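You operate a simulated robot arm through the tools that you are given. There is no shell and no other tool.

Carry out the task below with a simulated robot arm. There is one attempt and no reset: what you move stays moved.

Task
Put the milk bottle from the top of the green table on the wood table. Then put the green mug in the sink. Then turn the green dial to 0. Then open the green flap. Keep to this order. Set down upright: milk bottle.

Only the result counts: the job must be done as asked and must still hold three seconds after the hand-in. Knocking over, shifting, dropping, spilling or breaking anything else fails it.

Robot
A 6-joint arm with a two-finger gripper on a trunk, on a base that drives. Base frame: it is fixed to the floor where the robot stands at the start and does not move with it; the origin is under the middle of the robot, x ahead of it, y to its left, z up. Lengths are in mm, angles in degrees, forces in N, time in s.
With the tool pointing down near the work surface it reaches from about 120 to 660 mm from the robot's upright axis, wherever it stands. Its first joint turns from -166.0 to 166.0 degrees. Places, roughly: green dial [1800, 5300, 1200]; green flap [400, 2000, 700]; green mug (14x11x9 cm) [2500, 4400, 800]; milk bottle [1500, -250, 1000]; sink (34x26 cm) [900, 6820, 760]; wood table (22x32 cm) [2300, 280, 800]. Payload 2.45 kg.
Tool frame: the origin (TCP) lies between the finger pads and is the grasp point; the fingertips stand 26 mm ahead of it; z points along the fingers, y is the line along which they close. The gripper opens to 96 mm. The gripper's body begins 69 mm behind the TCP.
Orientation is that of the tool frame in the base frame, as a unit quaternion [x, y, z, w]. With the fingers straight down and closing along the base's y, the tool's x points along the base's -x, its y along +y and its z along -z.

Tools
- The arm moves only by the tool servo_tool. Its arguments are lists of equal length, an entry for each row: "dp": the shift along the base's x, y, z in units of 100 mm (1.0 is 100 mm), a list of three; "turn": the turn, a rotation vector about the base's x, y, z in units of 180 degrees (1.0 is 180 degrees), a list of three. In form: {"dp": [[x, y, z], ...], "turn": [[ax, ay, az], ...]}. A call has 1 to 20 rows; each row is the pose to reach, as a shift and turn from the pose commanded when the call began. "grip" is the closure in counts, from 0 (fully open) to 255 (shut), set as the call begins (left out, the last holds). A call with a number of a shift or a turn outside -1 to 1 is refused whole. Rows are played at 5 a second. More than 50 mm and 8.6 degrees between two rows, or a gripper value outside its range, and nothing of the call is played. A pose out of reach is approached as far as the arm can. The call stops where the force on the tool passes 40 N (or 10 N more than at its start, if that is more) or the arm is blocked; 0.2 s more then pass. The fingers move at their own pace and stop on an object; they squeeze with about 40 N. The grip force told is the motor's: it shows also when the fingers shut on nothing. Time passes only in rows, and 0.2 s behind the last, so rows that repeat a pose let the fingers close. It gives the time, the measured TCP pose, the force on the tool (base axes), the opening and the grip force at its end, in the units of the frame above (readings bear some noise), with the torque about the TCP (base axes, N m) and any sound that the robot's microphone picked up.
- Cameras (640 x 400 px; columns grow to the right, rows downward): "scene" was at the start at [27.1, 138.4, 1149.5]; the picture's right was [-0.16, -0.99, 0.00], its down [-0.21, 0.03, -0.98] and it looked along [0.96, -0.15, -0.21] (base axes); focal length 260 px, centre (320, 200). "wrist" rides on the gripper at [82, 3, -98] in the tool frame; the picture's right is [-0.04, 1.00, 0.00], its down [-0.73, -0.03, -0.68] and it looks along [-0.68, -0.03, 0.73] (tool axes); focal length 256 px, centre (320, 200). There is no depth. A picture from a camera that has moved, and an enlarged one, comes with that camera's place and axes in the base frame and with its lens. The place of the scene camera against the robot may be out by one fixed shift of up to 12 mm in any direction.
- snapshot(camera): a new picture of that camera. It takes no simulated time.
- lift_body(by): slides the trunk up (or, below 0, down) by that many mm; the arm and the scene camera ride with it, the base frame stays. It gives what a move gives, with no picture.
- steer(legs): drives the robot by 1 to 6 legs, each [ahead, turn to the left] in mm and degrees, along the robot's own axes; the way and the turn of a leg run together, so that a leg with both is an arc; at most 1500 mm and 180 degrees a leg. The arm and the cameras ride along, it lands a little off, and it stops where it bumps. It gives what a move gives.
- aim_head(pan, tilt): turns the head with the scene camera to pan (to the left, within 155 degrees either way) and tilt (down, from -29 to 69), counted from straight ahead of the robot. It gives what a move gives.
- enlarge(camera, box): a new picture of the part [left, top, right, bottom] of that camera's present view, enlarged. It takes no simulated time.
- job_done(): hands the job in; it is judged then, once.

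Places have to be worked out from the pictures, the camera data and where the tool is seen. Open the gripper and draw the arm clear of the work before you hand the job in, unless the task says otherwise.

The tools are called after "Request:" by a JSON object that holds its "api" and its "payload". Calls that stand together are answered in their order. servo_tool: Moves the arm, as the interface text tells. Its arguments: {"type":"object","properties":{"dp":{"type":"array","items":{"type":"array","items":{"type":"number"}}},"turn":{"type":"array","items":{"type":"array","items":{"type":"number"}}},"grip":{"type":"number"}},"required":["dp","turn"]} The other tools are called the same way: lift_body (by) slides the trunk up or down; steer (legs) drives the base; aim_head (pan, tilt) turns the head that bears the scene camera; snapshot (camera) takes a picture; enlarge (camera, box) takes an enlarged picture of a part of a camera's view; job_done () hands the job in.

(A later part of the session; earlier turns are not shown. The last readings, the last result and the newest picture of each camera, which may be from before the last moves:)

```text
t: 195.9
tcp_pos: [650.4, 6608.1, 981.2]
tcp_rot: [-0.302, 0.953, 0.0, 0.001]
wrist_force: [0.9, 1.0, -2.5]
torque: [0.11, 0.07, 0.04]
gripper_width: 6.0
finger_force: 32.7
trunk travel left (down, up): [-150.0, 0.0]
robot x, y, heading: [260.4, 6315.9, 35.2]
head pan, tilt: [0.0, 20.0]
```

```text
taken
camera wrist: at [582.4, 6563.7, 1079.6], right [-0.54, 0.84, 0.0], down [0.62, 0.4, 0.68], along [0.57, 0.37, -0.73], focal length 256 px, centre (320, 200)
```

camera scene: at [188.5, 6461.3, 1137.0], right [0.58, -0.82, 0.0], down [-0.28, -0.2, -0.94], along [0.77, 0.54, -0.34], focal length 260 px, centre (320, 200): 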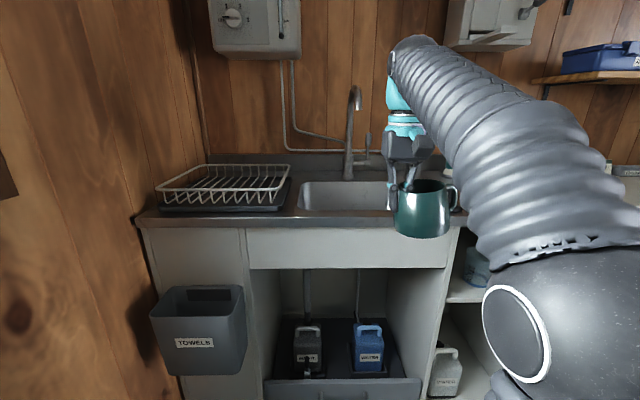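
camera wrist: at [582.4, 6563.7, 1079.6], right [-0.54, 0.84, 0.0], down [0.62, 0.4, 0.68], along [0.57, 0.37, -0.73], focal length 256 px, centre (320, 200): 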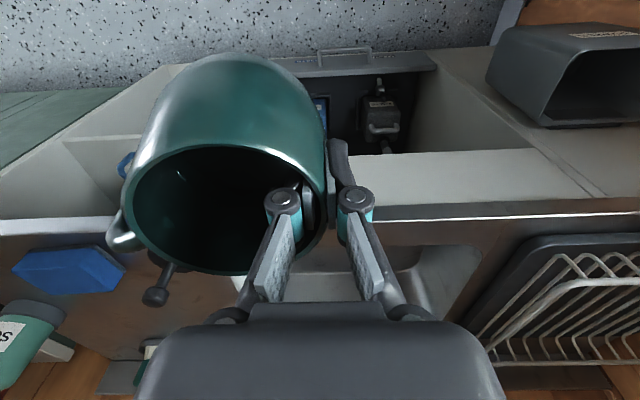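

Facing the sink nicely now. I shift the gripper 90 mm left first (away from the plug stopper), then roll forward 195 mm.

Request:
{"api": "servo_tool", "payload": {"dp": [[-0.26, 0.365, 0], [-0.52, 0.73, 0]], "turn": [[0, 0, 0], [0, 0, 0]]}}

Request:
{"api": "steer", "payload": {"legs": [[195, 0]]}}

Request:
{"api": "aim_head", "payload": {"pan": 5, "tilt": 30}}

Request:
{"api": "snapshot", "payload": {"camera": "scene"}}

Request:
{"api": "snapshot", "payload": {"camera": "wrist"}}

```text
t: 196.5
tcp_pos: [599.3, 6681.8, 981.4]
tcp_rot: [-0.302, 0.953, 0.0, 0.001]
wrist_force: [1.1, 0.2, -3.1]
torque: [0.12, 0.09, 0.0]
gripper_width: 5.9
finger_force: 32.2
trunk travel left (down, up): [-150.0, 0.0]
robot x, y, heading: [255.7, 6320.4, 35.2]
head pan, tilt: [0.0, 20.0]
```

```text
t: 198.1
tcp_pos: [759.0, 6794.4, 982.9]
tcp_rot: [-0.302, 0.953, 0.0, 0.001]
wrist_force: [0.5, 0.3, -3.1]
torque: [0.14, 0.06, 0.01]
gripper_width: 5.9
finger_force: 32.3
trunk travel left (down, up): [-150.0, 0.0]
robot x, y, heading: [418.9, 6428.7, 35.4]
head pan, tilt: [0.0, 20.0]
```

```text
t: 198.8
tcp_pos: [758.3, 6795.7, 982.0]
tcp_rot: [-0.302, 0.953, 0.001, 0.001]
wrist_force: [-0.7, -0.4, -2.9]
torque: [0.07, 0.07, 0.03]
gripper_width: 6.2
finger_force: 32.3
trunk travel left (down, up): [-150.0, 0.0]
robot x, y, heading: [418.8, 6431.6, 35.5]
head pan, tilt: [5.0, 30.0]
```

```text
taken
camera scene: at [340.9, 6578.3, 1121.0], right [0.65, -0.76, 0.0], down [-0.38, -0.32, -0.87], along [0.66, 0.56, -0.5], focal length 260 px, centre (320, 200)
```

scene: 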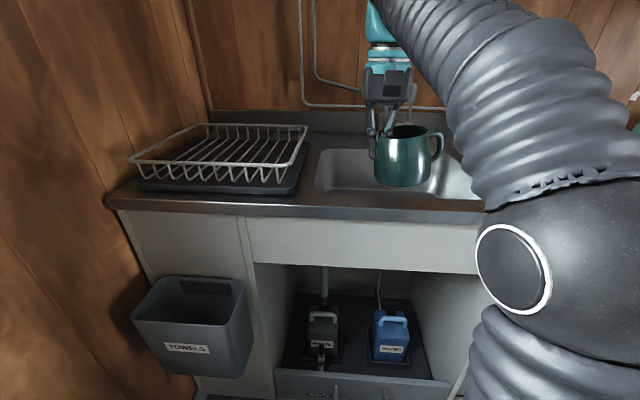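

```text
taken
camera wrist: at [689.8, 6750.1, 1079.8], right [-0.54, 0.84, 0.0], down [0.62, 0.4, 0.68], along [0.57, 0.37, -0.73], focal length 256 px, centre (320, 200)
```

wrist: 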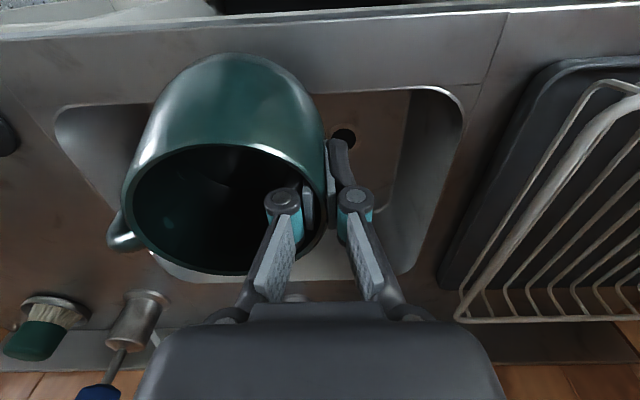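

The basin is directly below; I shift further left and forward to the front-left part of the basin, staying clear of the spout.

Request:
{"api": "servo_tool", "payload": {"dp": [[0.05, 0.3, 0], [0.15, 0.6, 0]], "turn": [[0, 0, 0], [0, 0, 0]]}}

Request:
{"api": "snapshot", "payload": {"camera": "scene"}}

Request:
{"api": "snapshot", "payload": {"camera": "wrist"}}

```text
t: 199.4
tcp_pos: [772.8, 6853.1, 978.5]
tcp_rot: [-0.303, 0.953, 0.001, 0.003]
wrist_force: [-0.8, -0.1, -2.1]
torque: [0.17, 0.08, 0.0]
gripper_width: 5.9
finger_force: 32.4
out of reach, approached as far as the arm can: row 2
trunk travel left (down, up): [-150.0, 0.0]
robot x, y, heading: [417.9, 6428.1, 35.2]
head pan, tilt: [5.0, 30.0]
```

```text
taken
camera scene: at [340.7, 6578.0, 1121.0], right [0.65, -0.76, 0.0], down [-0.38, -0.32, -0.87], along [0.66, 0.56, -0.5], focal length 260 px, centre (320, 200)
```

scene: 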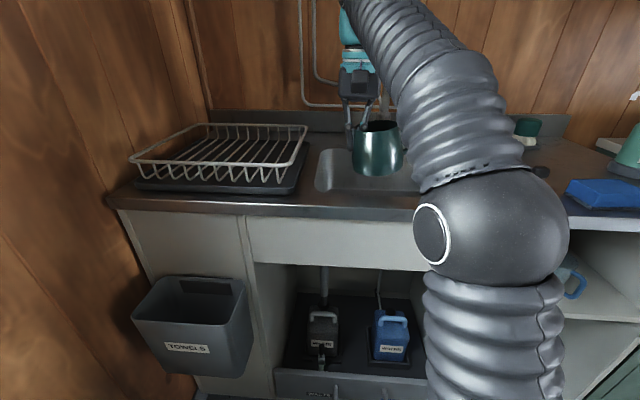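

```text
taken
camera wrist: at [703.7, 6808.2, 1077.0], right [-0.54, 0.84, 0.0], down [0.61, 0.4, 0.68], along [0.57, 0.37, -0.73], focal length 256 px, centre (320, 200)
```

wrist: 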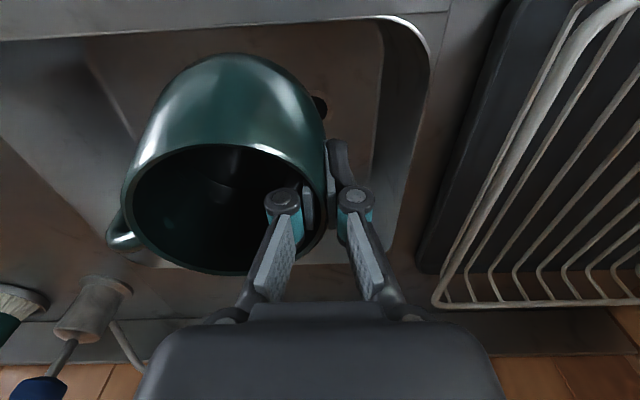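

I continue to the drop point, letting the height come down slightly to about 955 (mug bottom ≈ 880, still above the rim).

Request:
{"api": "servo_tool", "payload": {"dp": [[0.1, 0.25, -0.15], [0.2, 0.5, -0.25], [0.21, 0.58, -0.3]], "turn": [[0, 0, 0], [0, 0, 0], [0, 0, 0]]}}

Request:
{"api": "snapshot", "payload": {"camera": "scene"}}

Request:
{"api": "snapshot", "payload": {"camera": "wrist"}}

```text
t: 200.2
tcp_pos: [793.2, 6911.7, 948.4]
tcp_rot: [-0.303, 0.953, 0.0, 0.002]
wrist_force: [0.5, -0.5, -2.5]
torque: [0.12, 0.11, -0.03]
gripper_width: 6.3
finger_force: 32.7
trunk travel left (down, up): [-150.0, 0.0]
robot x, y, heading: [414.0, 6429.5, 35.2]
head pan, tilt: [5.0, 30.0]
```

```text
taken
camera scene: at [340.9, 6578.3, 1120.9], right [0.65, -0.76, 0.0], down [-0.38, -0.32, -0.87], along [0.66, 0.56, -0.5], focal length 260 px, centre (320, 200)
```

scene: 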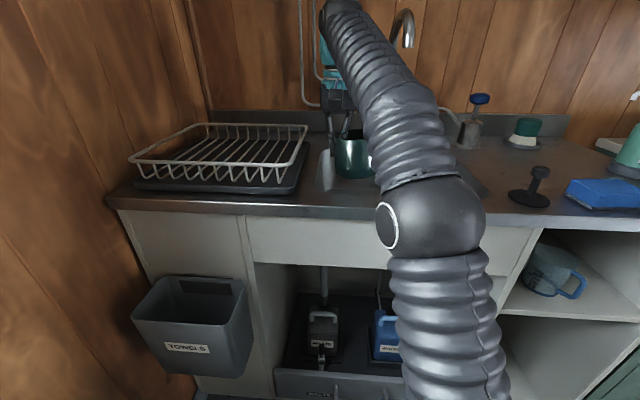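

```text
taken
camera wrist: at [724.1, 6866.6, 1045.6], right [-0.54, 0.84, 0.0], down [0.61, 0.4, 0.68], along [0.57, 0.37, -0.73], focal length 256 px, centre (320, 200)
```

wrist: 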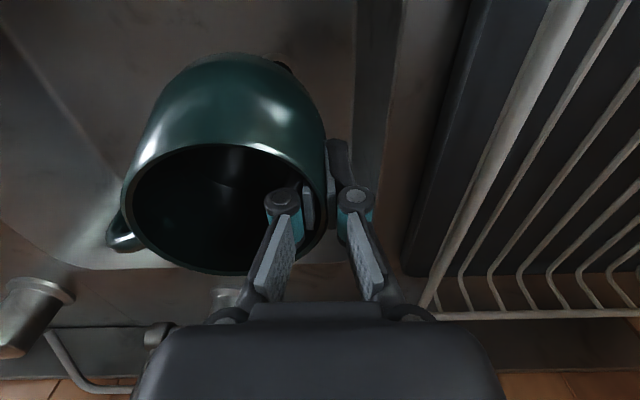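

The gripper is clear of the spout. Before lowering, I check the elbow's clearance to the counter edge by viewing it from other head angles.

Request:
{"api": "aim_head", "payload": {"pan": -35, "tilt": 35}}

Request:
{"api": "snapshot", "payload": {"camera": "scene"}}

Request:
{"api": "aim_head", "payload": {"pan": 35, "tilt": 35}}

Request:
{"api": "snapshot", "payload": {"camera": "scene"}}

```text
t: 201.3
tcp_pos: [792.3, 6910.0, 947.5]
tcp_rot: [-0.303, 0.953, 0.001, 0.002]
wrist_force: [-0.2, -0.6, -3.0]
torque: [0.1, 0.1, -0.02]
gripper_width: 6.1
finger_force: 32.2
trunk travel left (down, up): [-150.0, 0.0]
robot x, y, heading: [416.7, 6428.5, 35.0]
head pan, tilt: [-35.0, 35.0]
```

```text
taken
camera scene: at [359.9, 6520.4, 1113.2], right [0.0, -1.0, 0.0], down [-0.57, 0.0, -0.82], along [0.82, 0.0, -0.57], focal length 260 px, centre (320, 200)
```

scene: 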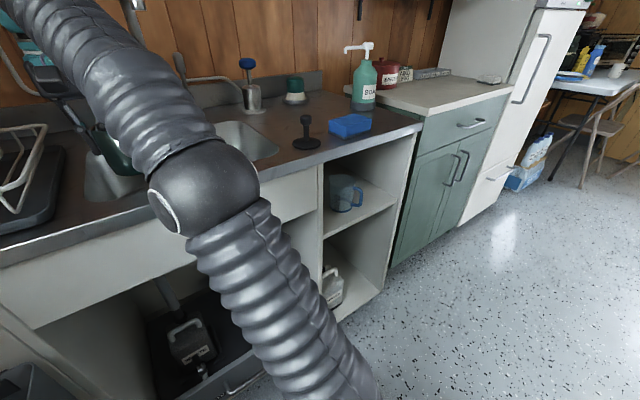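

```text
t: 202.7
tcp_pos: [792.1, 6910.6, 947.5]
tcp_rot: [-0.302, 0.953, 0.001, 0.003]
wrist_force: [0.0, -0.5, -3.3]
torque: [0.1, 0.09, 0.0]
gripper_width: 6.0
finger_force: 32.4
trunk travel left (down, up): [-150.0, 0.0]
robot x, y, heading: [417.2, 6429.0, 35.7]
head pan, tilt: [35.0, 35.0]
```

```text
taken
camera scene: at [301.7, 6602.8, 1113.1], right [0.94, -0.34, 0.0], down [-0.19, -0.54, -0.82], along [0.28, 0.77, -0.57], focal length 260 px, centre (320, 200)
```

scene: 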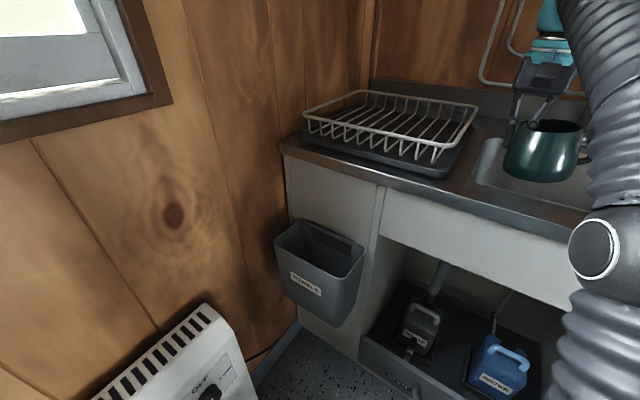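

The elbow computes to (570, 6628, 984), well in front of and above the counter edge, so lowering is safe. I lower the mug into the basin.

Request:
{"api": "servo_tool", "payload": {"dp": [[0, 0, -0.3], [0, 0, -0.6], [0, 0, -0.8]], "turn": [[0, 0, 0], [0, 0, 0], [0, 0, 0]]}}

Request:
{"api": "snapshot", "payload": {"camera": "scene"}}

Request:
{"api": "snapshot", "payload": {"camera": "wrist"}}

```text
t: 203.5
tcp_pos: [792.7, 6911.7, 868.9]
tcp_rot: [-0.303, 0.953, 0.001, 0.001]
wrist_force: [0.3, -1.8, -3.6]
torque: [0.14, 0.05, -0.04]
gripper_width: 6.1
finger_force: 32.5
trunk travel left (down, up): [-150.0, 0.0]
robot x, y, heading: [417.9, 6430.9, 35.0]
head pan, tilt: [35.0, 35.0]
```

```text
taken
camera scene: at [301.6, 6602.8, 1113.2], right [0.94, -0.34, 0.0], down [-0.19, -0.54, -0.82], along [0.28, 0.77, -0.57], focal length 260 px, centre (320, 200)
```

scene: 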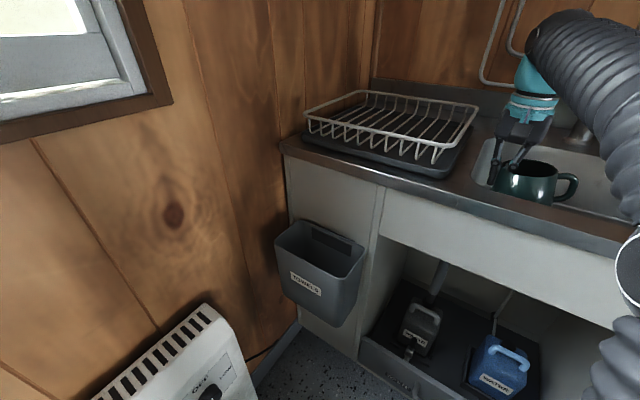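

```text
taken
camera wrist: at [724.9, 6866.6, 966.4], right [-0.54, 0.84, 0.0], down [0.62, 0.4, 0.68], along [0.57, 0.37, -0.73], focal length 256 px, centre (320, 200)
```

wrist: 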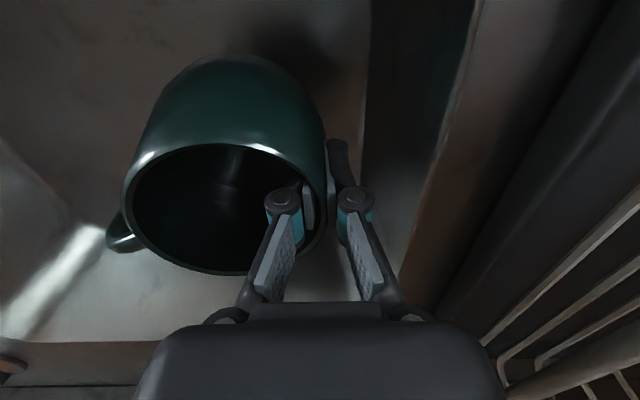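

The mug is inside the basin. I keep lowering in small steps until it touches the bottom.

Request:
{"api": "servo_tool", "payload": {"dp": [[0, 0, -0.06], [0, 0, -0.12], [0, 0, -0.18]], "turn": [[0, 0, 0], [0, 0, 0], [0, 0, 0]]}}

Request:
{"api": "snapshot", "payload": {"camera": "wrist"}}

Request:
{"api": "enlarge", "payload": {"camera": "scene", "box": [440, 80, 640, 240]}}

```text
t: 204.3
tcp_pos: [793.7, 6910.7, 850.3]
tcp_rot: [-0.303, 0.953, 0.0, 0.001]
wrist_force: [-0.3, 0.2, -2.1]
torque: [0.11, 0.09, 0.03]
gripper_width: 6.0
finger_force: 32.3
trunk travel left (down, up): [-150.0, 0.0]
robot x, y, heading: [419.4, 6432.6, 35.5]
head pan, tilt: [35.0, 35.0]
```

```text
taken
camera wrist: at [725.1, 6866.9, 948.7], right [-0.54, 0.84, 0.0], down [0.62, 0.4, 0.68], along [0.57, 0.37, -0.73], focal length 256 px, centre (320, 200)
```

wrist: 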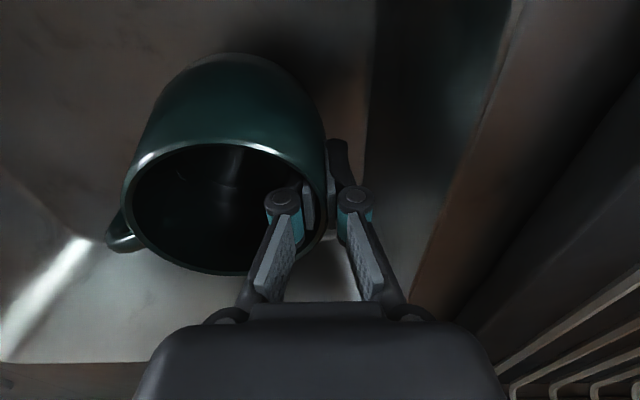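

```text
2.50 times, centred on (540, 160) of scene
camera zoom: at [301.7, 6602.8, 1113.1], right [0.94, -0.34, 0.0], down [-0.19, -0.54, -0.82], along [0.28, 0.77, -0.57], focal length 650 px, centre (-230, 300)
```

zoom: 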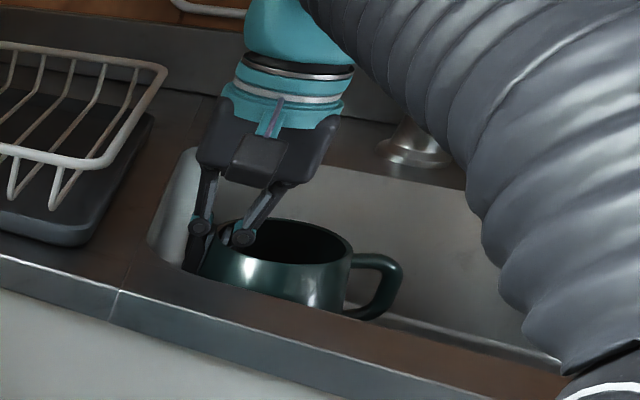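

Still free. I lower further in 4 mm rows.

Request:
{"api": "servo_tool", "payload": {"dp": [[0, 0, -0.04], [0, 0, -0.08]], "turn": [[0, 0, 0], [0, 0, 0]]}}

```text
t: 204.9
tcp_pos: [793.1, 6912.0, 843.3]
tcp_rot: [-0.302, 0.953, 0.001, 0.002]
wrist_force: [0.3, -0.5, -3.1]
torque: [0.12, 0.08, -0.01]
gripper_width: 6.1
finger_force: 32.6
trunk travel left (down, up): [-150.0, 0.0]
robot x, y, heading: [412.5, 6430.2, 35.1]
head pan, tilt: [35.0, 35.0]
```

Still no contact at TCP 843; continuing down.

Request:
{"api": "servo_tool", "payload": {"dp": [[0, 0, -0.04], [0, 0, -0.07]], "turn": [[0, 0, 0], [0, 0, 0]]}}

```text
t: 205.5
tcp_pos: [793.3, 6911.5, 834.5]
tcp_rot: [-0.302, 0.953, 0.0, 0.001]
wrist_force: [0.7, -0.3, -3.2]
torque: [0.08, 0.09, 0.02]
gripper_width: 6.0
finger_force: 32.4
trunk travel left (down, up): [-150.0, 0.0]
robot x, y, heading: [414.7, 6432.6, 35.5]
head pan, tilt: [35.0, 35.0]
```

No contact yet; I continue and take a look.

Request:
{"api": "servo_tool", "payload": {"dp": [[0, 0, -0.04], [0, 0, -0.08]], "turn": [[0, 0, 0], [0, 0, 0]]}}

Request:
{"api": "snapshot", "payload": {"camera": "wrist"}}

Request:
{"api": "enlarge", "payload": {"camera": "scene", "box": [440, 80, 640, 240]}}

```text
t: 206.1
tcp_pos: [793.7, 6912.6, 828.1]
tcp_rot: [-0.303, 0.953, 0.001, 0.001]
wrist_force: [-0.8, 0.5, -3.1]
torque: [0.08, 0.05, 0.06]
gripper_width: 5.9
finger_force: 32.3
trunk travel left (down, up): [-150.0, 0.0]
robot x, y, heading: [418.7, 6429.5, 35.2]
head pan, tilt: [35.0, 35.0]
```

```text
taken
camera wrist: at [725.1, 6867.1, 925.5], right [-0.54, 0.84, 0.0], down [0.62, 0.4, 0.68], along [0.57, 0.37, -0.73], focal length 256 px, centre (320, 200)
```

wrist: 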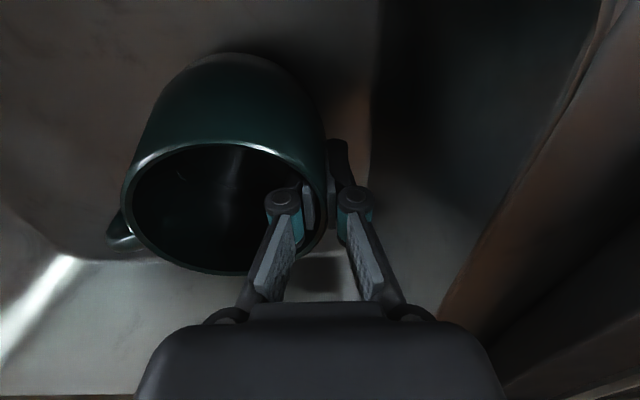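

```text
2.50 times, centred on (540, 160) of scene
camera zoom: at [301.7, 6602.8, 1113.1], right [0.94, -0.34, 0.0], down [-0.19, -0.54, -0.82], along [0.28, 0.77, -0.57], focal length 650 px, centre (-230, 300)
```

zoom: 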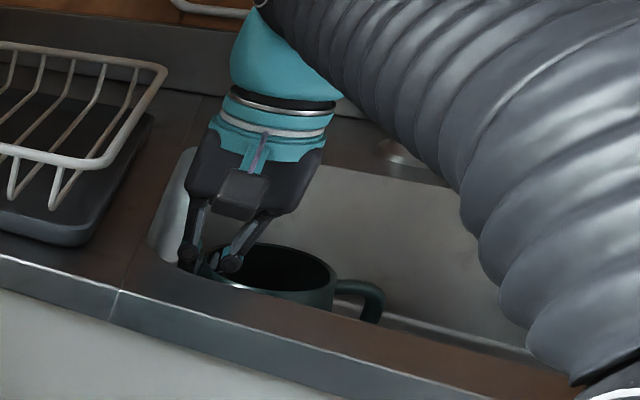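

The bottom should be near z≈735. I keep lowering slowly.

Request:
{"api": "servo_tool", "payload": {"dp": [[0, 0, -0.04], [0, 0, -0.08]], "turn": [[0, 0, 0], [0, 0, 0]]}}

```text
t: 206.7
tcp_pos: [794.0, 6912.0, 822.4]
tcp_rot: [-0.302, 0.953, 0.002, 0.003]
wrist_force: [2.5, 3.1, 16.2]
torque: [0.3, -0.27, 0.05]
gripper_width: 6.0
finger_force: 32.8
trunk travel left (down, up): [-150.0, 0.0]
robot x, y, heading: [418.9, 6431.7, 35.0]
head pan, tilt: [35.0, 35.0]
```

Contact with the basin bottom (16 N). I ease up 2 mm, then open the fingers only partway (~30 mm) so the outer finger doesn't hit the basin wall.

Request:
{"api": "servo_tool", "payload": {"dp": [[0, 0, 0.02], [0, 0, 0.03]], "turn": [[0, 0, 0], [0, 0, 0]]}}

Request:
{"api": "servo_tool", "payload": {"dp": [[0, 0, 0], [0, 0, 0], [0, 0, 0]], "turn": [[0, 0, 0], [0, 0, 0], [0, 0, 0]], "grip": 175}}

Request:
{"api": "snapshot", "payload": {"camera": "wrist"}}

Request:
{"api": "enlarge", "payload": {"camera": "scene", "box": [440, 80, 640, 240]}}

```text
t: 207.3
tcp_pos: [794.3, 6911.3, 822.2]
tcp_rot: [-0.302, 0.953, -0.001, 0.001]
wrist_force: [2.9, 2.0, 9.3]
torque: [0.3, -0.23, 0.05]
gripper_width: 6.0
finger_force: 32.3
trunk travel left (down, up): [-150.0, 0.0]
robot x, y, heading: [416.7, 6428.2, 35.1]
head pan, tilt: [35.0, 35.0]
```

```text
t: 208.1
tcp_pos: [791.3, 6911.5, 822.3]
tcp_rot: [-0.303, 0.953, 0.0, -0.001]
wrist_force: [1.3, 0.5, 0.8]
torque: [-0.04, -0.01, 0.01]
gripper_width: 30.3
finger_force: 0.0
trunk travel left (down, up): [-150.0, 0.0]
robot x, y, heading: [416.8, 6429.7, 35.4]
head pan, tilt: [35.0, 35.0]
```

```text
taken
camera wrist: at [724.8, 6867.0, 920.6], right [-0.54, 0.84, 0.0], down [0.62, 0.4, 0.68], along [0.57, 0.37, -0.73], focal length 256 px, centre (320, 200)
```

wrist: 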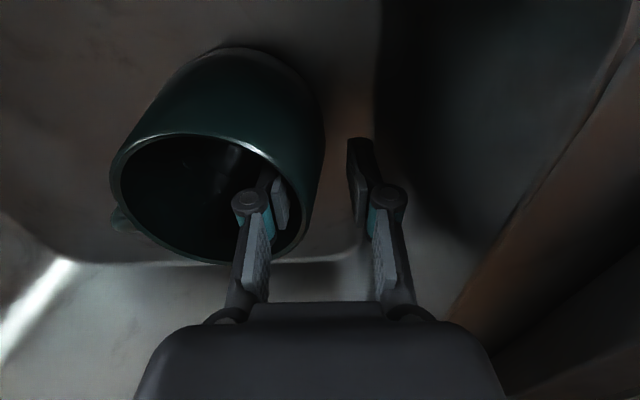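

```text
2.50 times, centred on (540, 160) of scene
camera zoom: at [301.5, 6602.7, 1113.1], right [0.94, -0.34, 0.0], down [-0.19, -0.54, -0.82], along [0.28, 0.77, -0.57], focal length 650 px, centre (-230, 300)
```

zoom: 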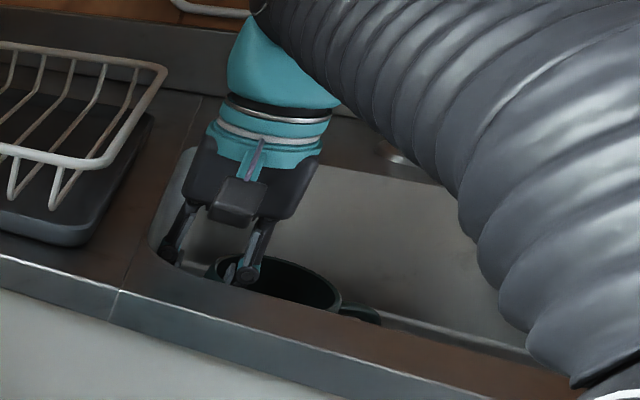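

The mug is released and rests in the basin. I lift the fingers straight up out of it.

Request:
{"api": "servo_tool", "payload": {"dp": [[0, 0, 0.2], [0, 0, 0.45], [0, 0, 0.7], [0, 0, 0.95]], "turn": [[0, 0, 0], [0, 0, 0], [0, 0, 0], [0, 0, 0]]}}

Request:
{"api": "snapshot", "payload": {"camera": "wrist"}}

Request:
{"api": "enlarge", "payload": {"camera": "scene", "box": [440, 80, 640, 240]}}

```text
t: 209.1
tcp_pos: [792.8, 6911.1, 918.0]
tcp_rot: [-0.302, 0.953, 0.0, 0.0]
wrist_force: [0.4, -0.7, -0.1]
torque: [0.04, 0.01, -0.05]
gripper_width: 30.1
finger_force: 0.1
trunk travel left (down, up): [-150.0, 0.0]
robot x, y, heading: [422.5, 6429.7, 35.2]
head pan, tilt: [35.0, 35.0]
```

```text
taken
camera wrist: at [725.0, 6867.3, 1015.5], right [-0.54, 0.84, 0.0], down [0.62, 0.4, 0.68], along [0.57, 0.37, -0.73], focal length 256 px, centre (320, 200)
```

wrist: 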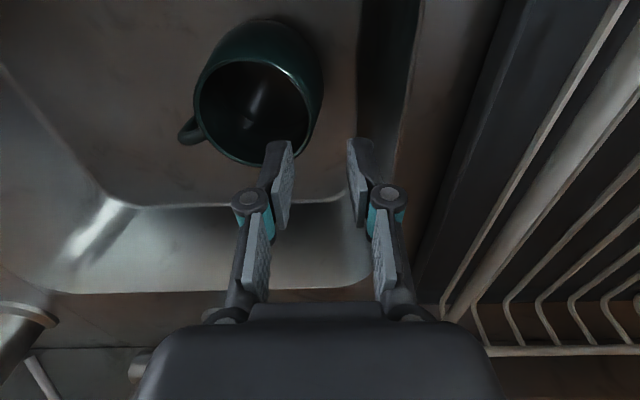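

```text
2.50 times, centred on (540, 160) of scene
camera zoom: at [301.6, 6602.8, 1113.1], right [0.94, -0.34, 0.0], down [-0.19, -0.54, -0.82], along [0.28, 0.77, -0.57], focal length 650 px, centre (-230, 300)
```

zoom: 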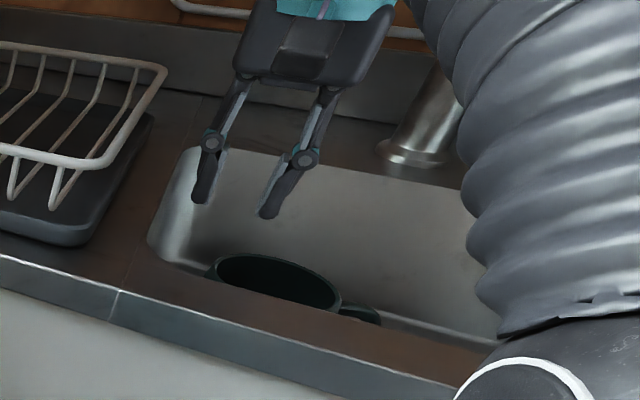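

The mug sits in the basin. I retract the arm back toward the robot the way it came.

Request:
{"api": "servo_tool", "payload": {"dp": [[0, 0, 0.25], [-0.07, -0.25, 0.35], [-0.2, -0.58, 0.45], [-0.3, -0.95, 0.5]], "turn": [[0, 0, 0], [0, 0, 0], [0, 0, 0], [0, 0, 0]]}}

Request:
{"api": "steer", "payload": {"legs": [[-200, 0]]}}

Request:
{"api": "aim_head", "payload": {"pan": 5, "tilt": 25}}

Request:
{"api": "snapshot", "payload": {"camera": "scene"}}

Request:
{"api": "aim_head", "payload": {"pan": -70, "tilt": 5}}

Request:
{"api": "snapshot", "payload": {"camera": "scene"}}

```text
t: 210.1
tcp_pos: [763.2, 6817.3, 967.2]
tcp_rot: [-0.302, 0.953, 0.0, -0.001]
wrist_force: [0.2, 0.7, -0.6]
torque: [-0.1, 0.01, -0.01]
gripper_width: 30.1
finger_force: 0.1
trunk travel left (down, up): [-150.0, 0.0]
robot x, y, heading: [413.7, 6431.8, 35.2]
head pan, tilt: [35.0, 35.0]
```

```text
t: 211.7
tcp_pos: [600.2, 6703.8, 967.9]
tcp_rot: [-0.303, 0.953, 0.001, 0.001]
wrist_force: [0.4, -0.1, -0.1]
torque: [-0.01, 0.0, 0.0]
gripper_width: 30.0
finger_force: 0.2
trunk travel left (down, up): [-150.0, 0.0]
robot x, y, heading: [253.7, 6315.1, 35.1]
head pan, tilt: [35.0, 35.0]
```

```text
t: 212.7
tcp_pos: [600.3, 6703.6, 967.9]
tcp_rot: [-0.303, 0.953, 0.0, 0.001]
wrist_force: [-0.7, 0.2, -0.2]
torque: [-0.02, -0.01, 0.0]
gripper_width: 30.1
finger_force: 0.1
trunk travel left (down, up): [-150.0, 0.0]
robot x, y, heading: [251.9, 6312.4, 35.2]
head pan, tilt: [5.0, 25.0]
```

```text
taken
camera scene: at [179.7, 6464.8, 1128.9], right [0.65, -0.76, 0.0], down [-0.32, -0.27, -0.91], along [0.69, 0.59, -0.42], focal length 260 px, centre (320, 200)
```

scene: 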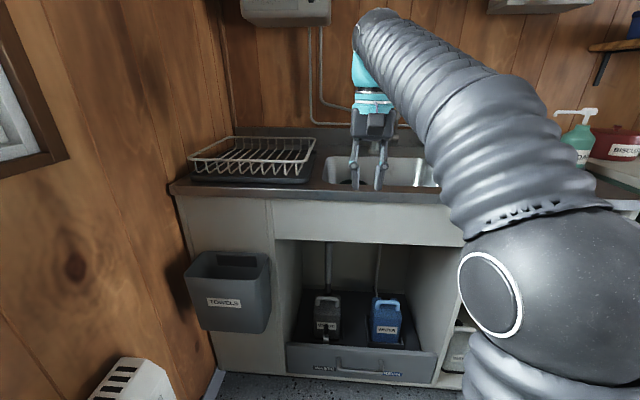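

```text
t: 214.1
tcp_pos: [599.5, 6703.8, 967.8]
tcp_rot: [-0.303, 0.953, 0.001, 0.001]
wrist_force: [0.4, -0.2, 0.7]
torque: [0.03, 0.02, 0.0]
gripper_width: 30.4
finger_force: 0.1
trunk travel left (down, up): [-150.0, 0.0]
robot x, y, heading: [255.7, 6316.0, 35.1]
head pan, tilt: [-70.0, 5.0]
```

```text
taken
camera scene: at [185.0, 6352.9, 1161.4], right [-0.57, -0.82, 0.0], down [-0.07, 0.05, -1.0], along [0.82, -0.57, -0.09], focal length 260 px, centre (320, 200)
```

scene: 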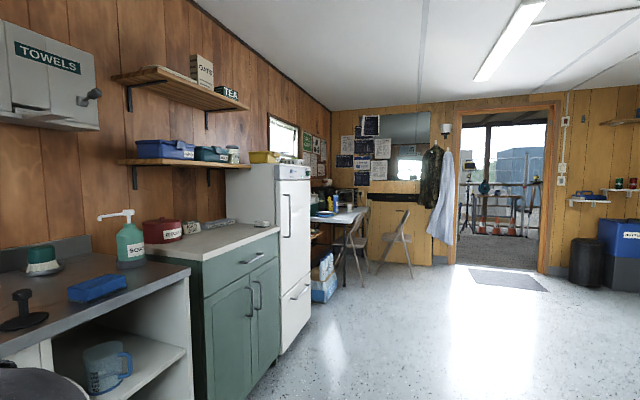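

Mug is done. Next the green dial on the fridge: I turn and drive to a spot ~900 mm in front of the fridge to look at it.

Request:
{"api": "steer", "payload": {"legs": [[0, -97], [850, 0], [850, 0], [0, 60]]}}

Request:
{"api": "aim_head", "payload": {"pan": 40, "tilt": 0}}

Request:
{"api": "snapshot", "payload": {"camera": "scene"}}

```text
t: 229.5
tcp_pos: [1559.7, 4917.1, 968.4]
tcp_rot: [0.015, 1.0, 0.0, 0.001]
wrist_force: [-1.0, 0.1, -0.7]
torque: [0.02, 0.0, 0.01]
gripper_width: 30.2
finger_force: 0.1
trunk travel left (down, up): [-150.0, 0.0]
robot x, y, heading: [1050.1, 4816.2, -1.9]
head pan, tilt: [-70.0, 5.0]
```

```text
t: 231.4
tcp_pos: [1560.7, 4916.7, 966.5]
tcp_rot: [0.016, 1.0, 0.0, 0.001]
wrist_force: [0.2, -0.3, 0.4]
torque: [-0.03, -0.03, -0.02]
gripper_width: 30.2
finger_force: 0.1
trunk travel left (down, up): [-150.0, 0.0]
robot x, y, heading: [1056.5, 4818.3, -1.8]
head pan, tilt: [40.0, 0.0]
```

```text
taken
camera scene: at [1061.0, 5026.9, 1169.3], right [0.62, -0.79, 0.0], down [0.0, 0.0, -1.0], along [0.79, 0.62, 0.0], focal length 260 px, centre (320, 200)
```

scene: 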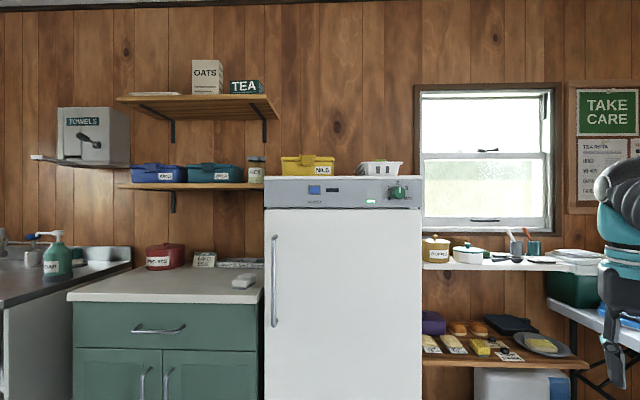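

The fridge panel is visible; I zoom in on the dial.

Request:
{"api": "enlarge", "payload": {"camera": "scene", "box": [340, 155, 440, 220]}}

Request:
{"api": "enlarge", "payload": {"camera": "scene", "box": [375, 175, 425, 207]}}

```text
6.15 times, centred on (390, 188) of scene
camera zoom: at [1061.0, 5026.9, 1169.3], right [0.62, -0.79, 0.0], down [0.0, 0.0, -1.0], along [0.79, 0.62, 0.0], focal length 1601 px, centre (-111, 277)
```

zoom: 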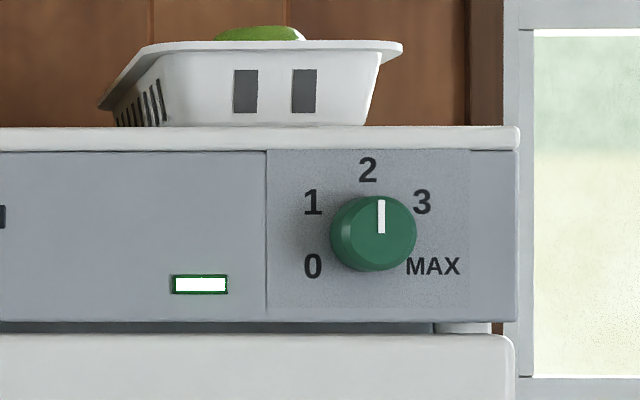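

```text
12.50 times, centred on (400, 191) of scene
camera zoom: at [1061.0, 5026.9, 1169.3], right [0.62, -0.79, 0.0], down [0.0, 0.0, -1.0], along [0.79, 0.62, 0.0], focal length 3252 px, centre (-680, 312)
```

zoom: 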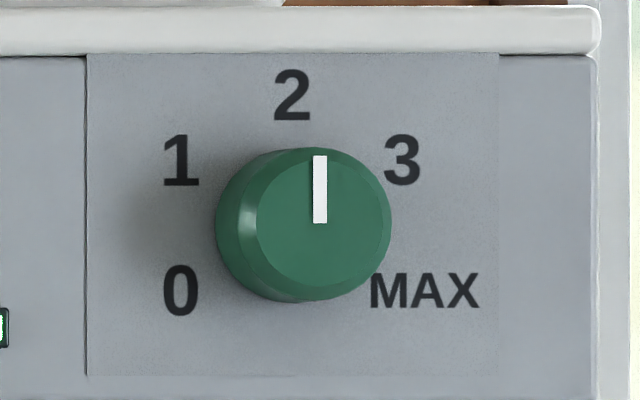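

The dial now points to 2; the scale 0-1-2-3-MAX is spaced 60°, so it must turn 120° counter-clockwise (seen from the front). Dial estimated at (1849, 5338, 1192), Ø≈36 mm, protruding ≈30 mm. I first tilt the tool to horizontal here in free space.

Request:
{"api": "servo_tool", "payload": {"dp": [[0, 0, 0], [0, 0, 0], [0, 0, 0], [0, 0, 0], [0, 0, 0], [0, 0, 0], [0, 0, 0], [0, 0, 0], [0, 0, 0], [0, 0, 0], [0, 0, 0]], "turn": [[-0.0015, -0.0454, 0], [-0.0029, -0.0909, 0], [-0.0044, -0.1363, 0], [-0.0058, -0.1818, 0], [-0.0073, -0.2272, 0], [-0.0087, -0.2726, 0], [-0.0102, -0.3181, 0], [-0.0116, -0.3635, 0], [-0.0131, -0.4089, 0], [-0.0145, -0.4544, 0], [-0.016, -0.4997, 0]]}}

Request:
{"api": "servo_tool", "payload": {"dp": [[0, 0, 0.45], [0, 0, 0.9]], "turn": [[0, 0, 0], [0, 0, 0]]}}

Request:
{"api": "servo_tool", "payload": {"dp": [[0, 0, 0.45], [0, 0, 0.9]], "turn": [[0, 0, 0], [0, 0, 0]]}}

```text
t: 233.8
tcp_pos: [1559.5, 4918.6, 968.0]
tcp_rot: [0.011, 0.707, -0.012, 0.707]
wrist_force: [-0.3, 0.3, -0.5]
torque: [-0.01, 0.02, -0.02]
gripper_width: 30.1
finger_force: 0.1
trunk travel left (down, up): [-150.0, 0.0]
robot x, y, heading: [1049.9, 4815.7, -1.9]
head pan, tilt: [40.0, 0.0]
```

```text
t: 234.4
tcp_pos: [1559.1, 4916.2, 1058.3]
tcp_rot: [0.011, 0.707, -0.011, 0.707]
wrist_force: [0.9, 0.6, -0.2]
torque: [0.02, -0.01, 0.02]
gripper_width: 29.9
finger_force: 0.1
trunk travel left (down, up): [-150.0, 0.0]
robot x, y, heading: [1049.4, 4816.3, -1.9]
head pan, tilt: [40.0, 0.0]
```

```text
t: 235.0
tcp_pos: [1557.8, 4917.1, 1148.9]
tcp_rot: [0.012, 0.707, -0.012, 0.707]
wrist_force: [0.3, 0.9, -0.6]
torque: [0.0, -0.02, -0.01]
gripper_width: 30.1
finger_force: 0.0
trunk travel left (down, up): [-150.0, 0.0]
robot x, y, heading: [1045.6, 4815.1, -1.9]
head pan, tilt: [40.0, 0.0]
```

The horizontal pose works. I raise to dial height, open the gripper, and drive to the stand in front of the dial.

Request:
{"api": "servo_tool", "payload": {"dp": [[0, 0, 0.2], [0, 0, 0.43]], "turn": [[0, 0, 0], [0, 0, 0]], "grip": 40}}

Request:
{"api": "steer", "payload": {"legs": [[0, 9.3], [350, 0], [0, 28.2]]}}

Request:
{"api": "snapshot", "payload": {"camera": "wrist"}}

Request:
{"api": "aim_head", "payload": {"pan": 10, "tilt": 0}}

Request:
{"api": "snapshot", "payload": {"camera": "scene"}}

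```text
t: 235.6
tcp_pos: [1558.6, 4916.9, 1190.9]
tcp_rot: [0.011, 0.707, -0.011, 0.707]
wrist_force: [-0.3, -0.5, 0.6]
torque: [0.04, -0.02, -0.01]
gripper_width: 81.3
finger_force: 0.0
trunk travel left (down, up): [-150.0, 0.0]
robot x, y, heading: [1049.3, 4817.5, -1.9]
head pan, tilt: [40.0, 0.0]
```

```text
t: 239.9
tcp_pos: [1740.6, 5249.7, 1191.7]
tcp_rot: [-0.215, 0.673, 0.215, 0.674]
wrist_force: [0.2, -0.5, -0.7]
torque: [0.03, -0.03, -0.07]
gripper_width: 81.4
finger_force: 0.1
trunk travel left (down, up): [-150.0, 0.0]
robot x, y, heading: [1398.9, 4860.7, 35.3]
head pan, tilt: [40.0, 0.0]
```

```text
taken
camera wrist: at [1659.4, 5195.2, 1109.5], right [-0.58, 0.81, 0.04], down [-0.54, -0.42, 0.73], along [0.61, 0.4, 0.68], focal length 256 px, centre (320, 200)
```

wrist: 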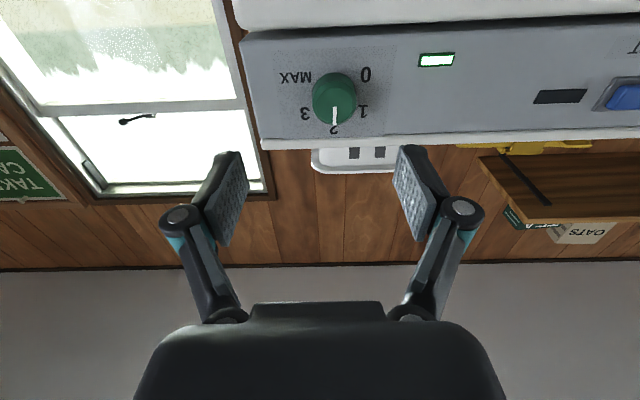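

```text
t: 240.8
tcp_pos: [1740.8, 5249.8, 1192.0]
tcp_rot: [-0.216, 0.672, 0.217, 0.674]
wrist_force: [-0.1, 0.2, -0.6]
torque: [-0.02, -0.01, 0.0]
gripper_width: 80.9
finger_force: 0.1
trunk travel left (down, up): [-150.0, 0.0]
robot x, y, heading: [1394.6, 4863.5, 35.3]
head pan, tilt: [10.0, 0.0]
```

```text
taken
camera scene: at [1314.9, 5014.5, 1169.3], right [0.71, -0.7, 0.0], down [0.0, 0.0, -1.0], along [0.7, 0.71, 0.0], focal length 260 px, centre (320, 200)
```

scene: 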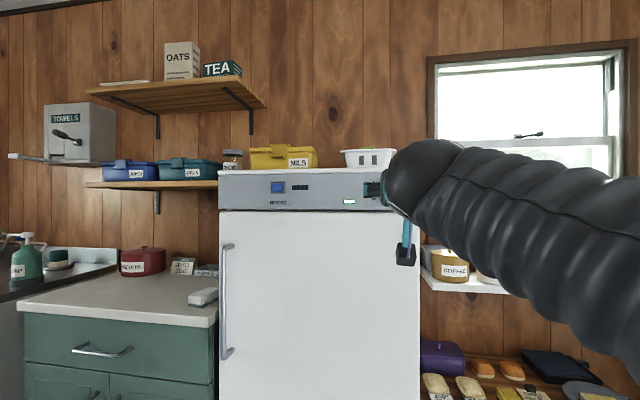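

The dial is ~10 mm left and 120–138 mm ahead of the TCP, nearly at the same height. I correct sideways and advance 45 mm to refine.

Request:
{"api": "servo_tool", "payload": {"dp": [[0.13, 0.17, 0], [0.308, 0.343, 0]], "turn": [[0, 0, 0], [0, 0, 0]]}}

Request:
{"api": "snapshot", "payload": {"camera": "wrist"}}

Request:
{"api": "enlarge", "payload": {"camera": "wrist", "box": [240, 0, 440, 125]}}

Request:
{"api": "enlarge", "payload": {"camera": "scene", "box": [310, 140, 430, 220]}}

```text
t: 241.4
tcp_pos: [1771.1, 5284.3, 1193.2]
tcp_rot: [-0.216, 0.673, 0.216, 0.674]
wrist_force: [0.0, -1.1, 0.8]
torque: [-0.02, 0.05, -0.03]
gripper_width: 81.0
finger_force: 0.1
trunk travel left (down, up): [-150.0, 0.0]
robot x, y, heading: [1393.8, 4862.6, 35.4]
head pan, tilt: [10.0, 0.0]
```

```text
taken
camera wrist: at [1689.5, 5230.0, 1110.5], right [-0.58, 0.81, 0.04], down [-0.54, -0.42, 0.73], along [0.61, 0.4, 0.68], focal length 256 px, centre (320, 200)
```

wrist: 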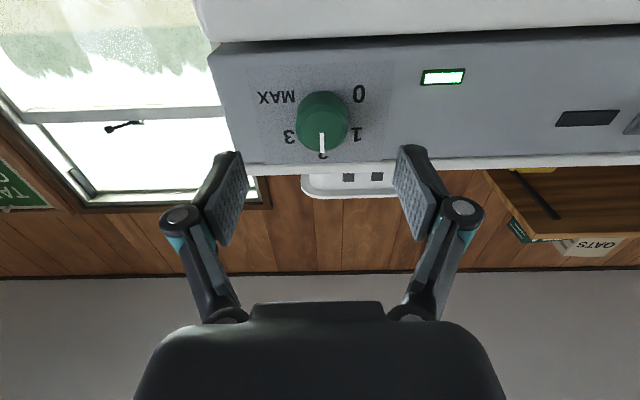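

```text
3.20 times, centred on (340, 62) of wrist
camera zoom: at [1689.5, 5230.0, 1110.5], right [-0.58, 0.81, 0.04], down [-0.54, -0.42, 0.73], along [0.61, 0.4, 0.68], focal length 819 px, centre (256, 640)
```

zoom: 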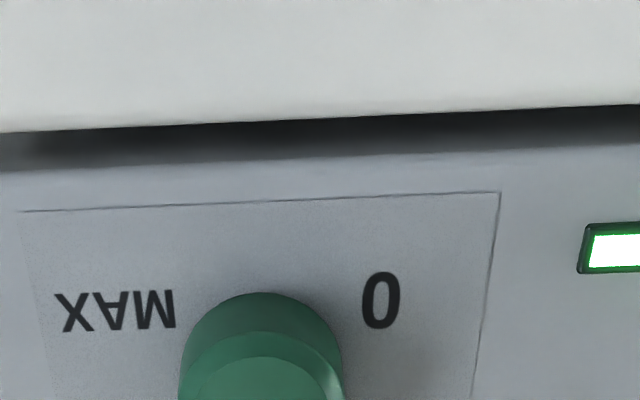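

```text
5.00 times, centred on (370, 180) of scene
camera zoom: at [1314.8, 5014.3, 1169.3], right [0.71, -0.7, 0.0], down [0.0, 0.0, -1.0], along [0.7, 0.71, 0.0], focal length 1301 px, centre (70, 300)
```

zoom: 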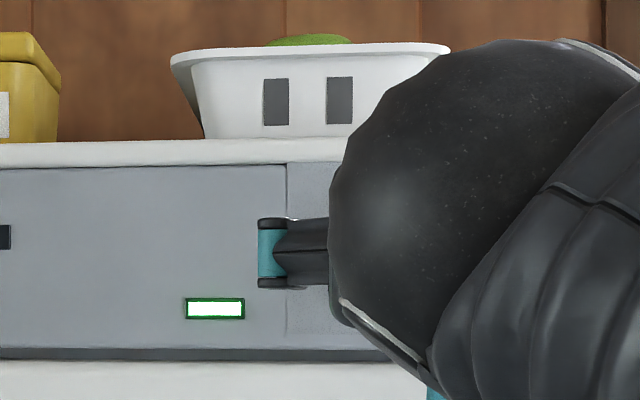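

Now laterally aligned. I advance another 30 mm and rise 3 mm, then re-measure.

Request:
{"api": "servo_tool", "payload": {"dp": [[0.122, 0.087, 0.015], [0.244, 0.174, 0.03]], "turn": [[0, 0, 0], [0, 0, 0]]}}

Request:
{"api": "snapshot", "payload": {"camera": "wrist"}}

Request:
{"api": "enlarge", "payload": {"camera": "wrist", "box": [220, 70, 420, 195]}}

```text
t: 242.0
tcp_pos: [1796.3, 5300.3, 1196.5]
tcp_rot: [-0.214, 0.673, 0.215, 0.674]
wrist_force: [-0.6, -0.1, 0.4]
torque: [-0.06, 0.02, 0.01]
gripper_width: 80.8
finger_force: 0.1
trunk travel left (down, up): [-150.0, 0.0]
robot x, y, heading: [1398.3, 4861.1, 35.4]
head pan, tilt: [10.0, 0.0]
```

```text
taken
camera wrist: at [1714.1, 5247.3, 1113.2], right [-0.58, 0.81, 0.04], down [-0.54, -0.42, 0.73], along [0.61, 0.4, 0.68], focal length 256 px, centre (320, 200)
```

wrist: 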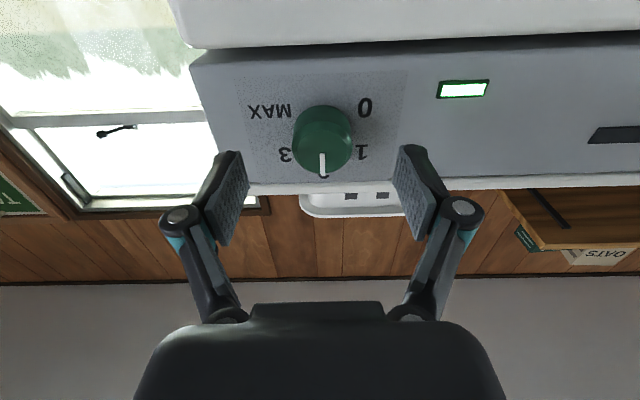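

```text
3.20 times, centred on (320, 132) of wrist
camera zoom: at [1714.1, 5247.3, 1113.2], right [-0.58, 0.81, 0.04], down [-0.54, -0.42, 0.73], along [0.61, 0.4, 0.68], focal length 819 px, centre (320, 416)
```

zoom: 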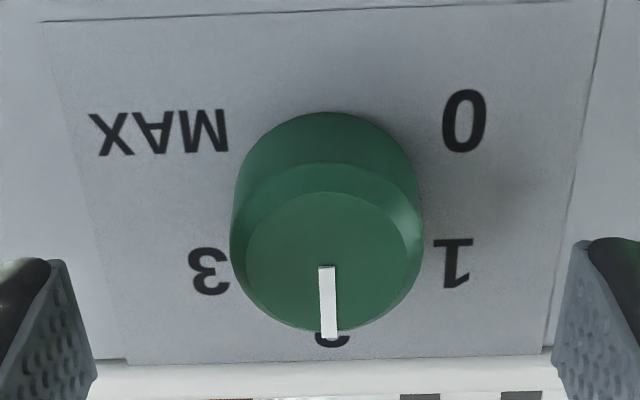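

Fit from the labels: dial axis is ~59 mm ahead, 1–2 mm left and ~1 mm above the TCP axis; knob face 33 mm ahead (protrudes ~26 mm). I correct that and do a dry run of the −120° wrist turn in front of the knob to confirm the wrist range.

Request:
{"api": "servo_tool", "payload": {"dp": [[-0.009, 0.013, 0.011], [-0.009, 0.013, 0.011], [-0.009, 0.013, 0.011], [-0.009, 0.013, 0.011], [-0.009, 0.013, 0.011], [-0.009, 0.013, 0.011], [-0.009, 0.013, 0.011], [-0.009, 0.013, 0.011], [-0.009, 0.013, 0.011], [-0.009, 0.013, 0.011], [-0.009, 0.013, 0.011], [-0.009, 0.013, 0.011], [-0.009, 0.013, 0.011], [-0.009, 0.013, 0.011], [-0.009, 0.013, 0.011]], "turn": [[-0.0362, -0.0257, 0], [-0.0724, -0.0515, 0], [-0.1086, -0.0772, 0], [-0.1449, -0.103, 0], [-0.1811, -0.1287, 0], [-0.2173, -0.1544, 0], [-0.2535, -0.1802, 0], [-0.2897, -0.2059, 0], [-0.3259, -0.2317, 0], [-0.3621, -0.2574, 0], [-0.3983, -0.2831, 0], [-0.4346, -0.3089, 0], [-0.4708, -0.3346, 0], [-0.507, -0.3604, 0], [-0.5432, -0.3861, 0]]}}

Request:
{"api": "snapshot", "payload": {"camera": "wrist"}}

```text
t: 245.2
tcp_pos: [1795.5, 5302.7, 1195.6]
tcp_rot: [0.692, -0.15, 0.476, -0.522]
wrist_force: [0.0, 0.4, 0.0]
torque: [0.02, -0.04, 0.01]
gripper_width: 81.2
finger_force: 0.1
trunk travel left (down, up): [-150.0, 0.0]
robot x, y, heading: [1397.4, 4858.8, 35.3]
head pan, tilt: [10.0, 0.0]
```

```text
taken
camera wrist: at [1757.2, 5186.8, 1233.2], right [0.27, -0.38, -0.88], down [-0.93, 0.14, -0.34], along [0.25, 0.91, -0.32], focal length 256 px, centre (320, 200)
```

wrist: 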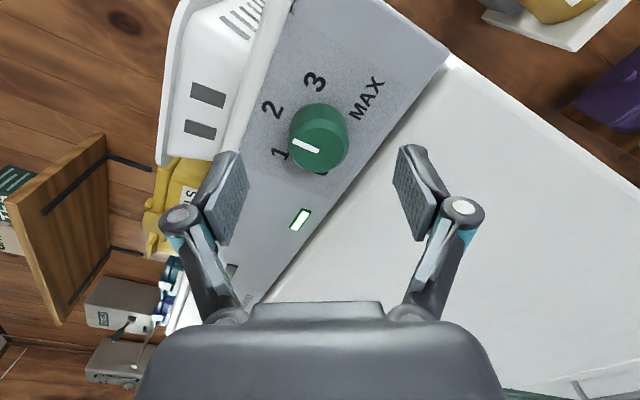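

The dry run reaches fully and turns the correct way (camera went bottom → right → upper right = counter-clockwise). I rotate back to the starting orientation.

Request:
{"api": "servo_tool", "payload": {"dp": [[0, 0, 0], [0, 0, 0], [0, 0, 0], [0, 0, 0], [0, 0, 0], [0, 0, 0], [0, 0, 0], [0, 0, 0], [0, 0, 0], [0, 0, 0], [0, 0, 0], [0, 0, 0], [0, 0, 0], [0, 0, 0], [0, 0, 0]], "turn": [[0.0362, 0.0257, 0], [0.0724, 0.0515, 0], [0.1086, 0.0772, 0], [0.1449, 0.103, 0], [0.1811, 0.1287, 0], [0.2173, 0.1544, 0], [0.2535, 0.1802, 0], [0.2897, 0.2059, 0], [0.3259, 0.2317, 0], [0.3621, 0.2574, 0], [0.3983, 0.2831, 0], [0.4346, 0.3089, 0], [0.4708, 0.3346, 0], [0.507, 0.3604, 0], [0.5432, 0.3861, 0]]}}

Request:
{"api": "enlarge", "payload": {"camera": "wrist", "box": [220, 70, 420, 195]}}

```text
t: 248.4
tcp_pos: [1794.8, 5302.3, 1194.2]
tcp_rot: [-0.214, 0.673, 0.217, 0.673]
wrist_force: [-0.5, 0.2, -0.2]
torque: [0.0, -0.02, -0.03]
gripper_width: 81.2
finger_force: 0.0
trunk travel left (down, up): [-150.0, 0.0]
robot x, y, heading: [1397.0, 4859.9, 35.4]
head pan, tilt: [10.0, 0.0]
```

```text
3.20 times, centred on (320, 132) of wrist
camera zoom: at [1713.4, 5248.4, 1113.6], right [-0.58, 0.81, 0.04], down [-0.53, -0.42, 0.73], along [0.61, 0.4, 0.68], focal length 819 px, centre (320, 416)
```

zoom: 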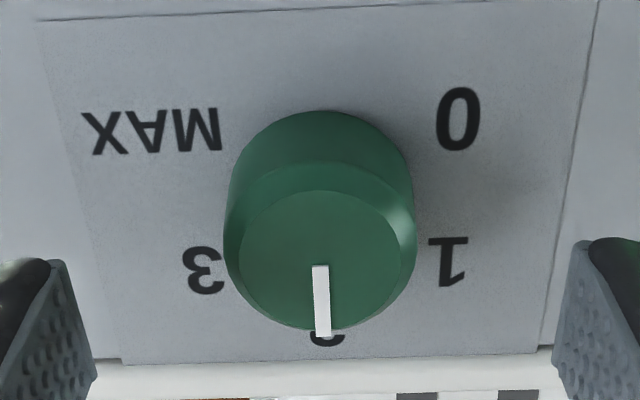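

Aligned on the dial axis. I advance 27 mm so the pads surround the knob.

Request:
{"api": "servo_tool", "payload": {"dp": [[0.11, 0.078, 0.005], [0.22, 0.156, 0.005]], "turn": [[0, 0, 0], [0, 0, 0]]}}

Request:
{"api": "snapshot", "payload": {"camera": "wrist"}}

```text
t: 249.0
tcp_pos: [1818.3, 5318.5, 1196.4]
tcp_rot: [-0.215, 0.673, 0.216, 0.674]
wrist_force: [-0.3, -0.9, 0.1]
torque: [0.01, 0.02, -0.03]
gripper_width: 81.0
finger_force: 0.1
trunk travel left (down, up): [-150.0, 0.0]
robot x, y, heading: [1399.6, 4860.6, 35.0]
head pan, tilt: [10.0, 0.0]
```

```text
taken
camera wrist: at [1735.9, 5263.7, 1114.0], right [-0.58, 0.81, 0.04], down [-0.54, -0.42, 0.73], along [0.61, 0.4, 0.68], focal length 256 px, centre (320, 200)
```

wrist: 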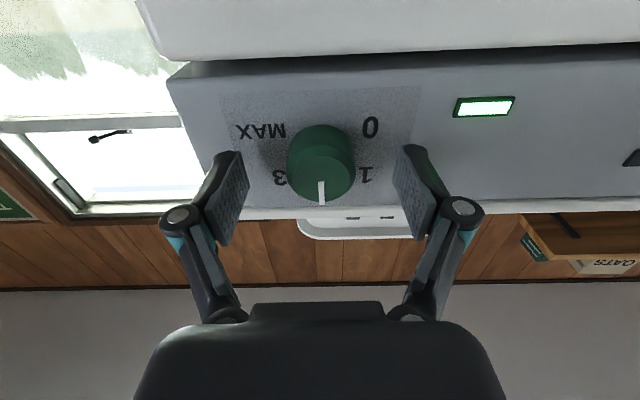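

Pads straddle the knob symmetrically. I close on it.

Request:
{"api": "servo_tool", "payload": {"dp": [[0, 0, 0], [0, 0, 0], [0, 0, 0], [0, 0, 0]], "turn": [[0, 0, 0], [0, 0, 0], [0, 0, 0], [0, 0, 0]], "grip": 255}}

Request:
{"api": "snapshot", "payload": {"camera": "wrist"}}

```text
t: 250.0
tcp_pos: [1817.4, 5318.2, 1195.7]
tcp_rot: [-0.216, 0.673, 0.216, 0.674]
wrist_force: [-2.9, 0.7, 0.3]
torque: [0.01, -0.02, 0.12]
gripper_width: 37.9
finger_force: 45.3
trunk travel left (down, up): [-150.0, 0.0]
robot x, y, heading: [1398.0, 4861.8, 35.6]
head pan, tilt: [10.0, 0.0]
```

```text
taken
camera wrist: at [1735.3, 5263.8, 1114.2], right [-0.58, 0.81, 0.04], down [-0.54, -0.42, 0.73], along [0.61, 0.4, 0.68], focal length 256 px, centre (320, 200)
```

wrist: 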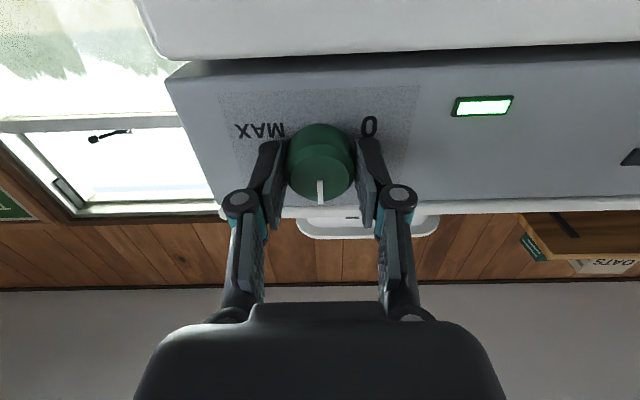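

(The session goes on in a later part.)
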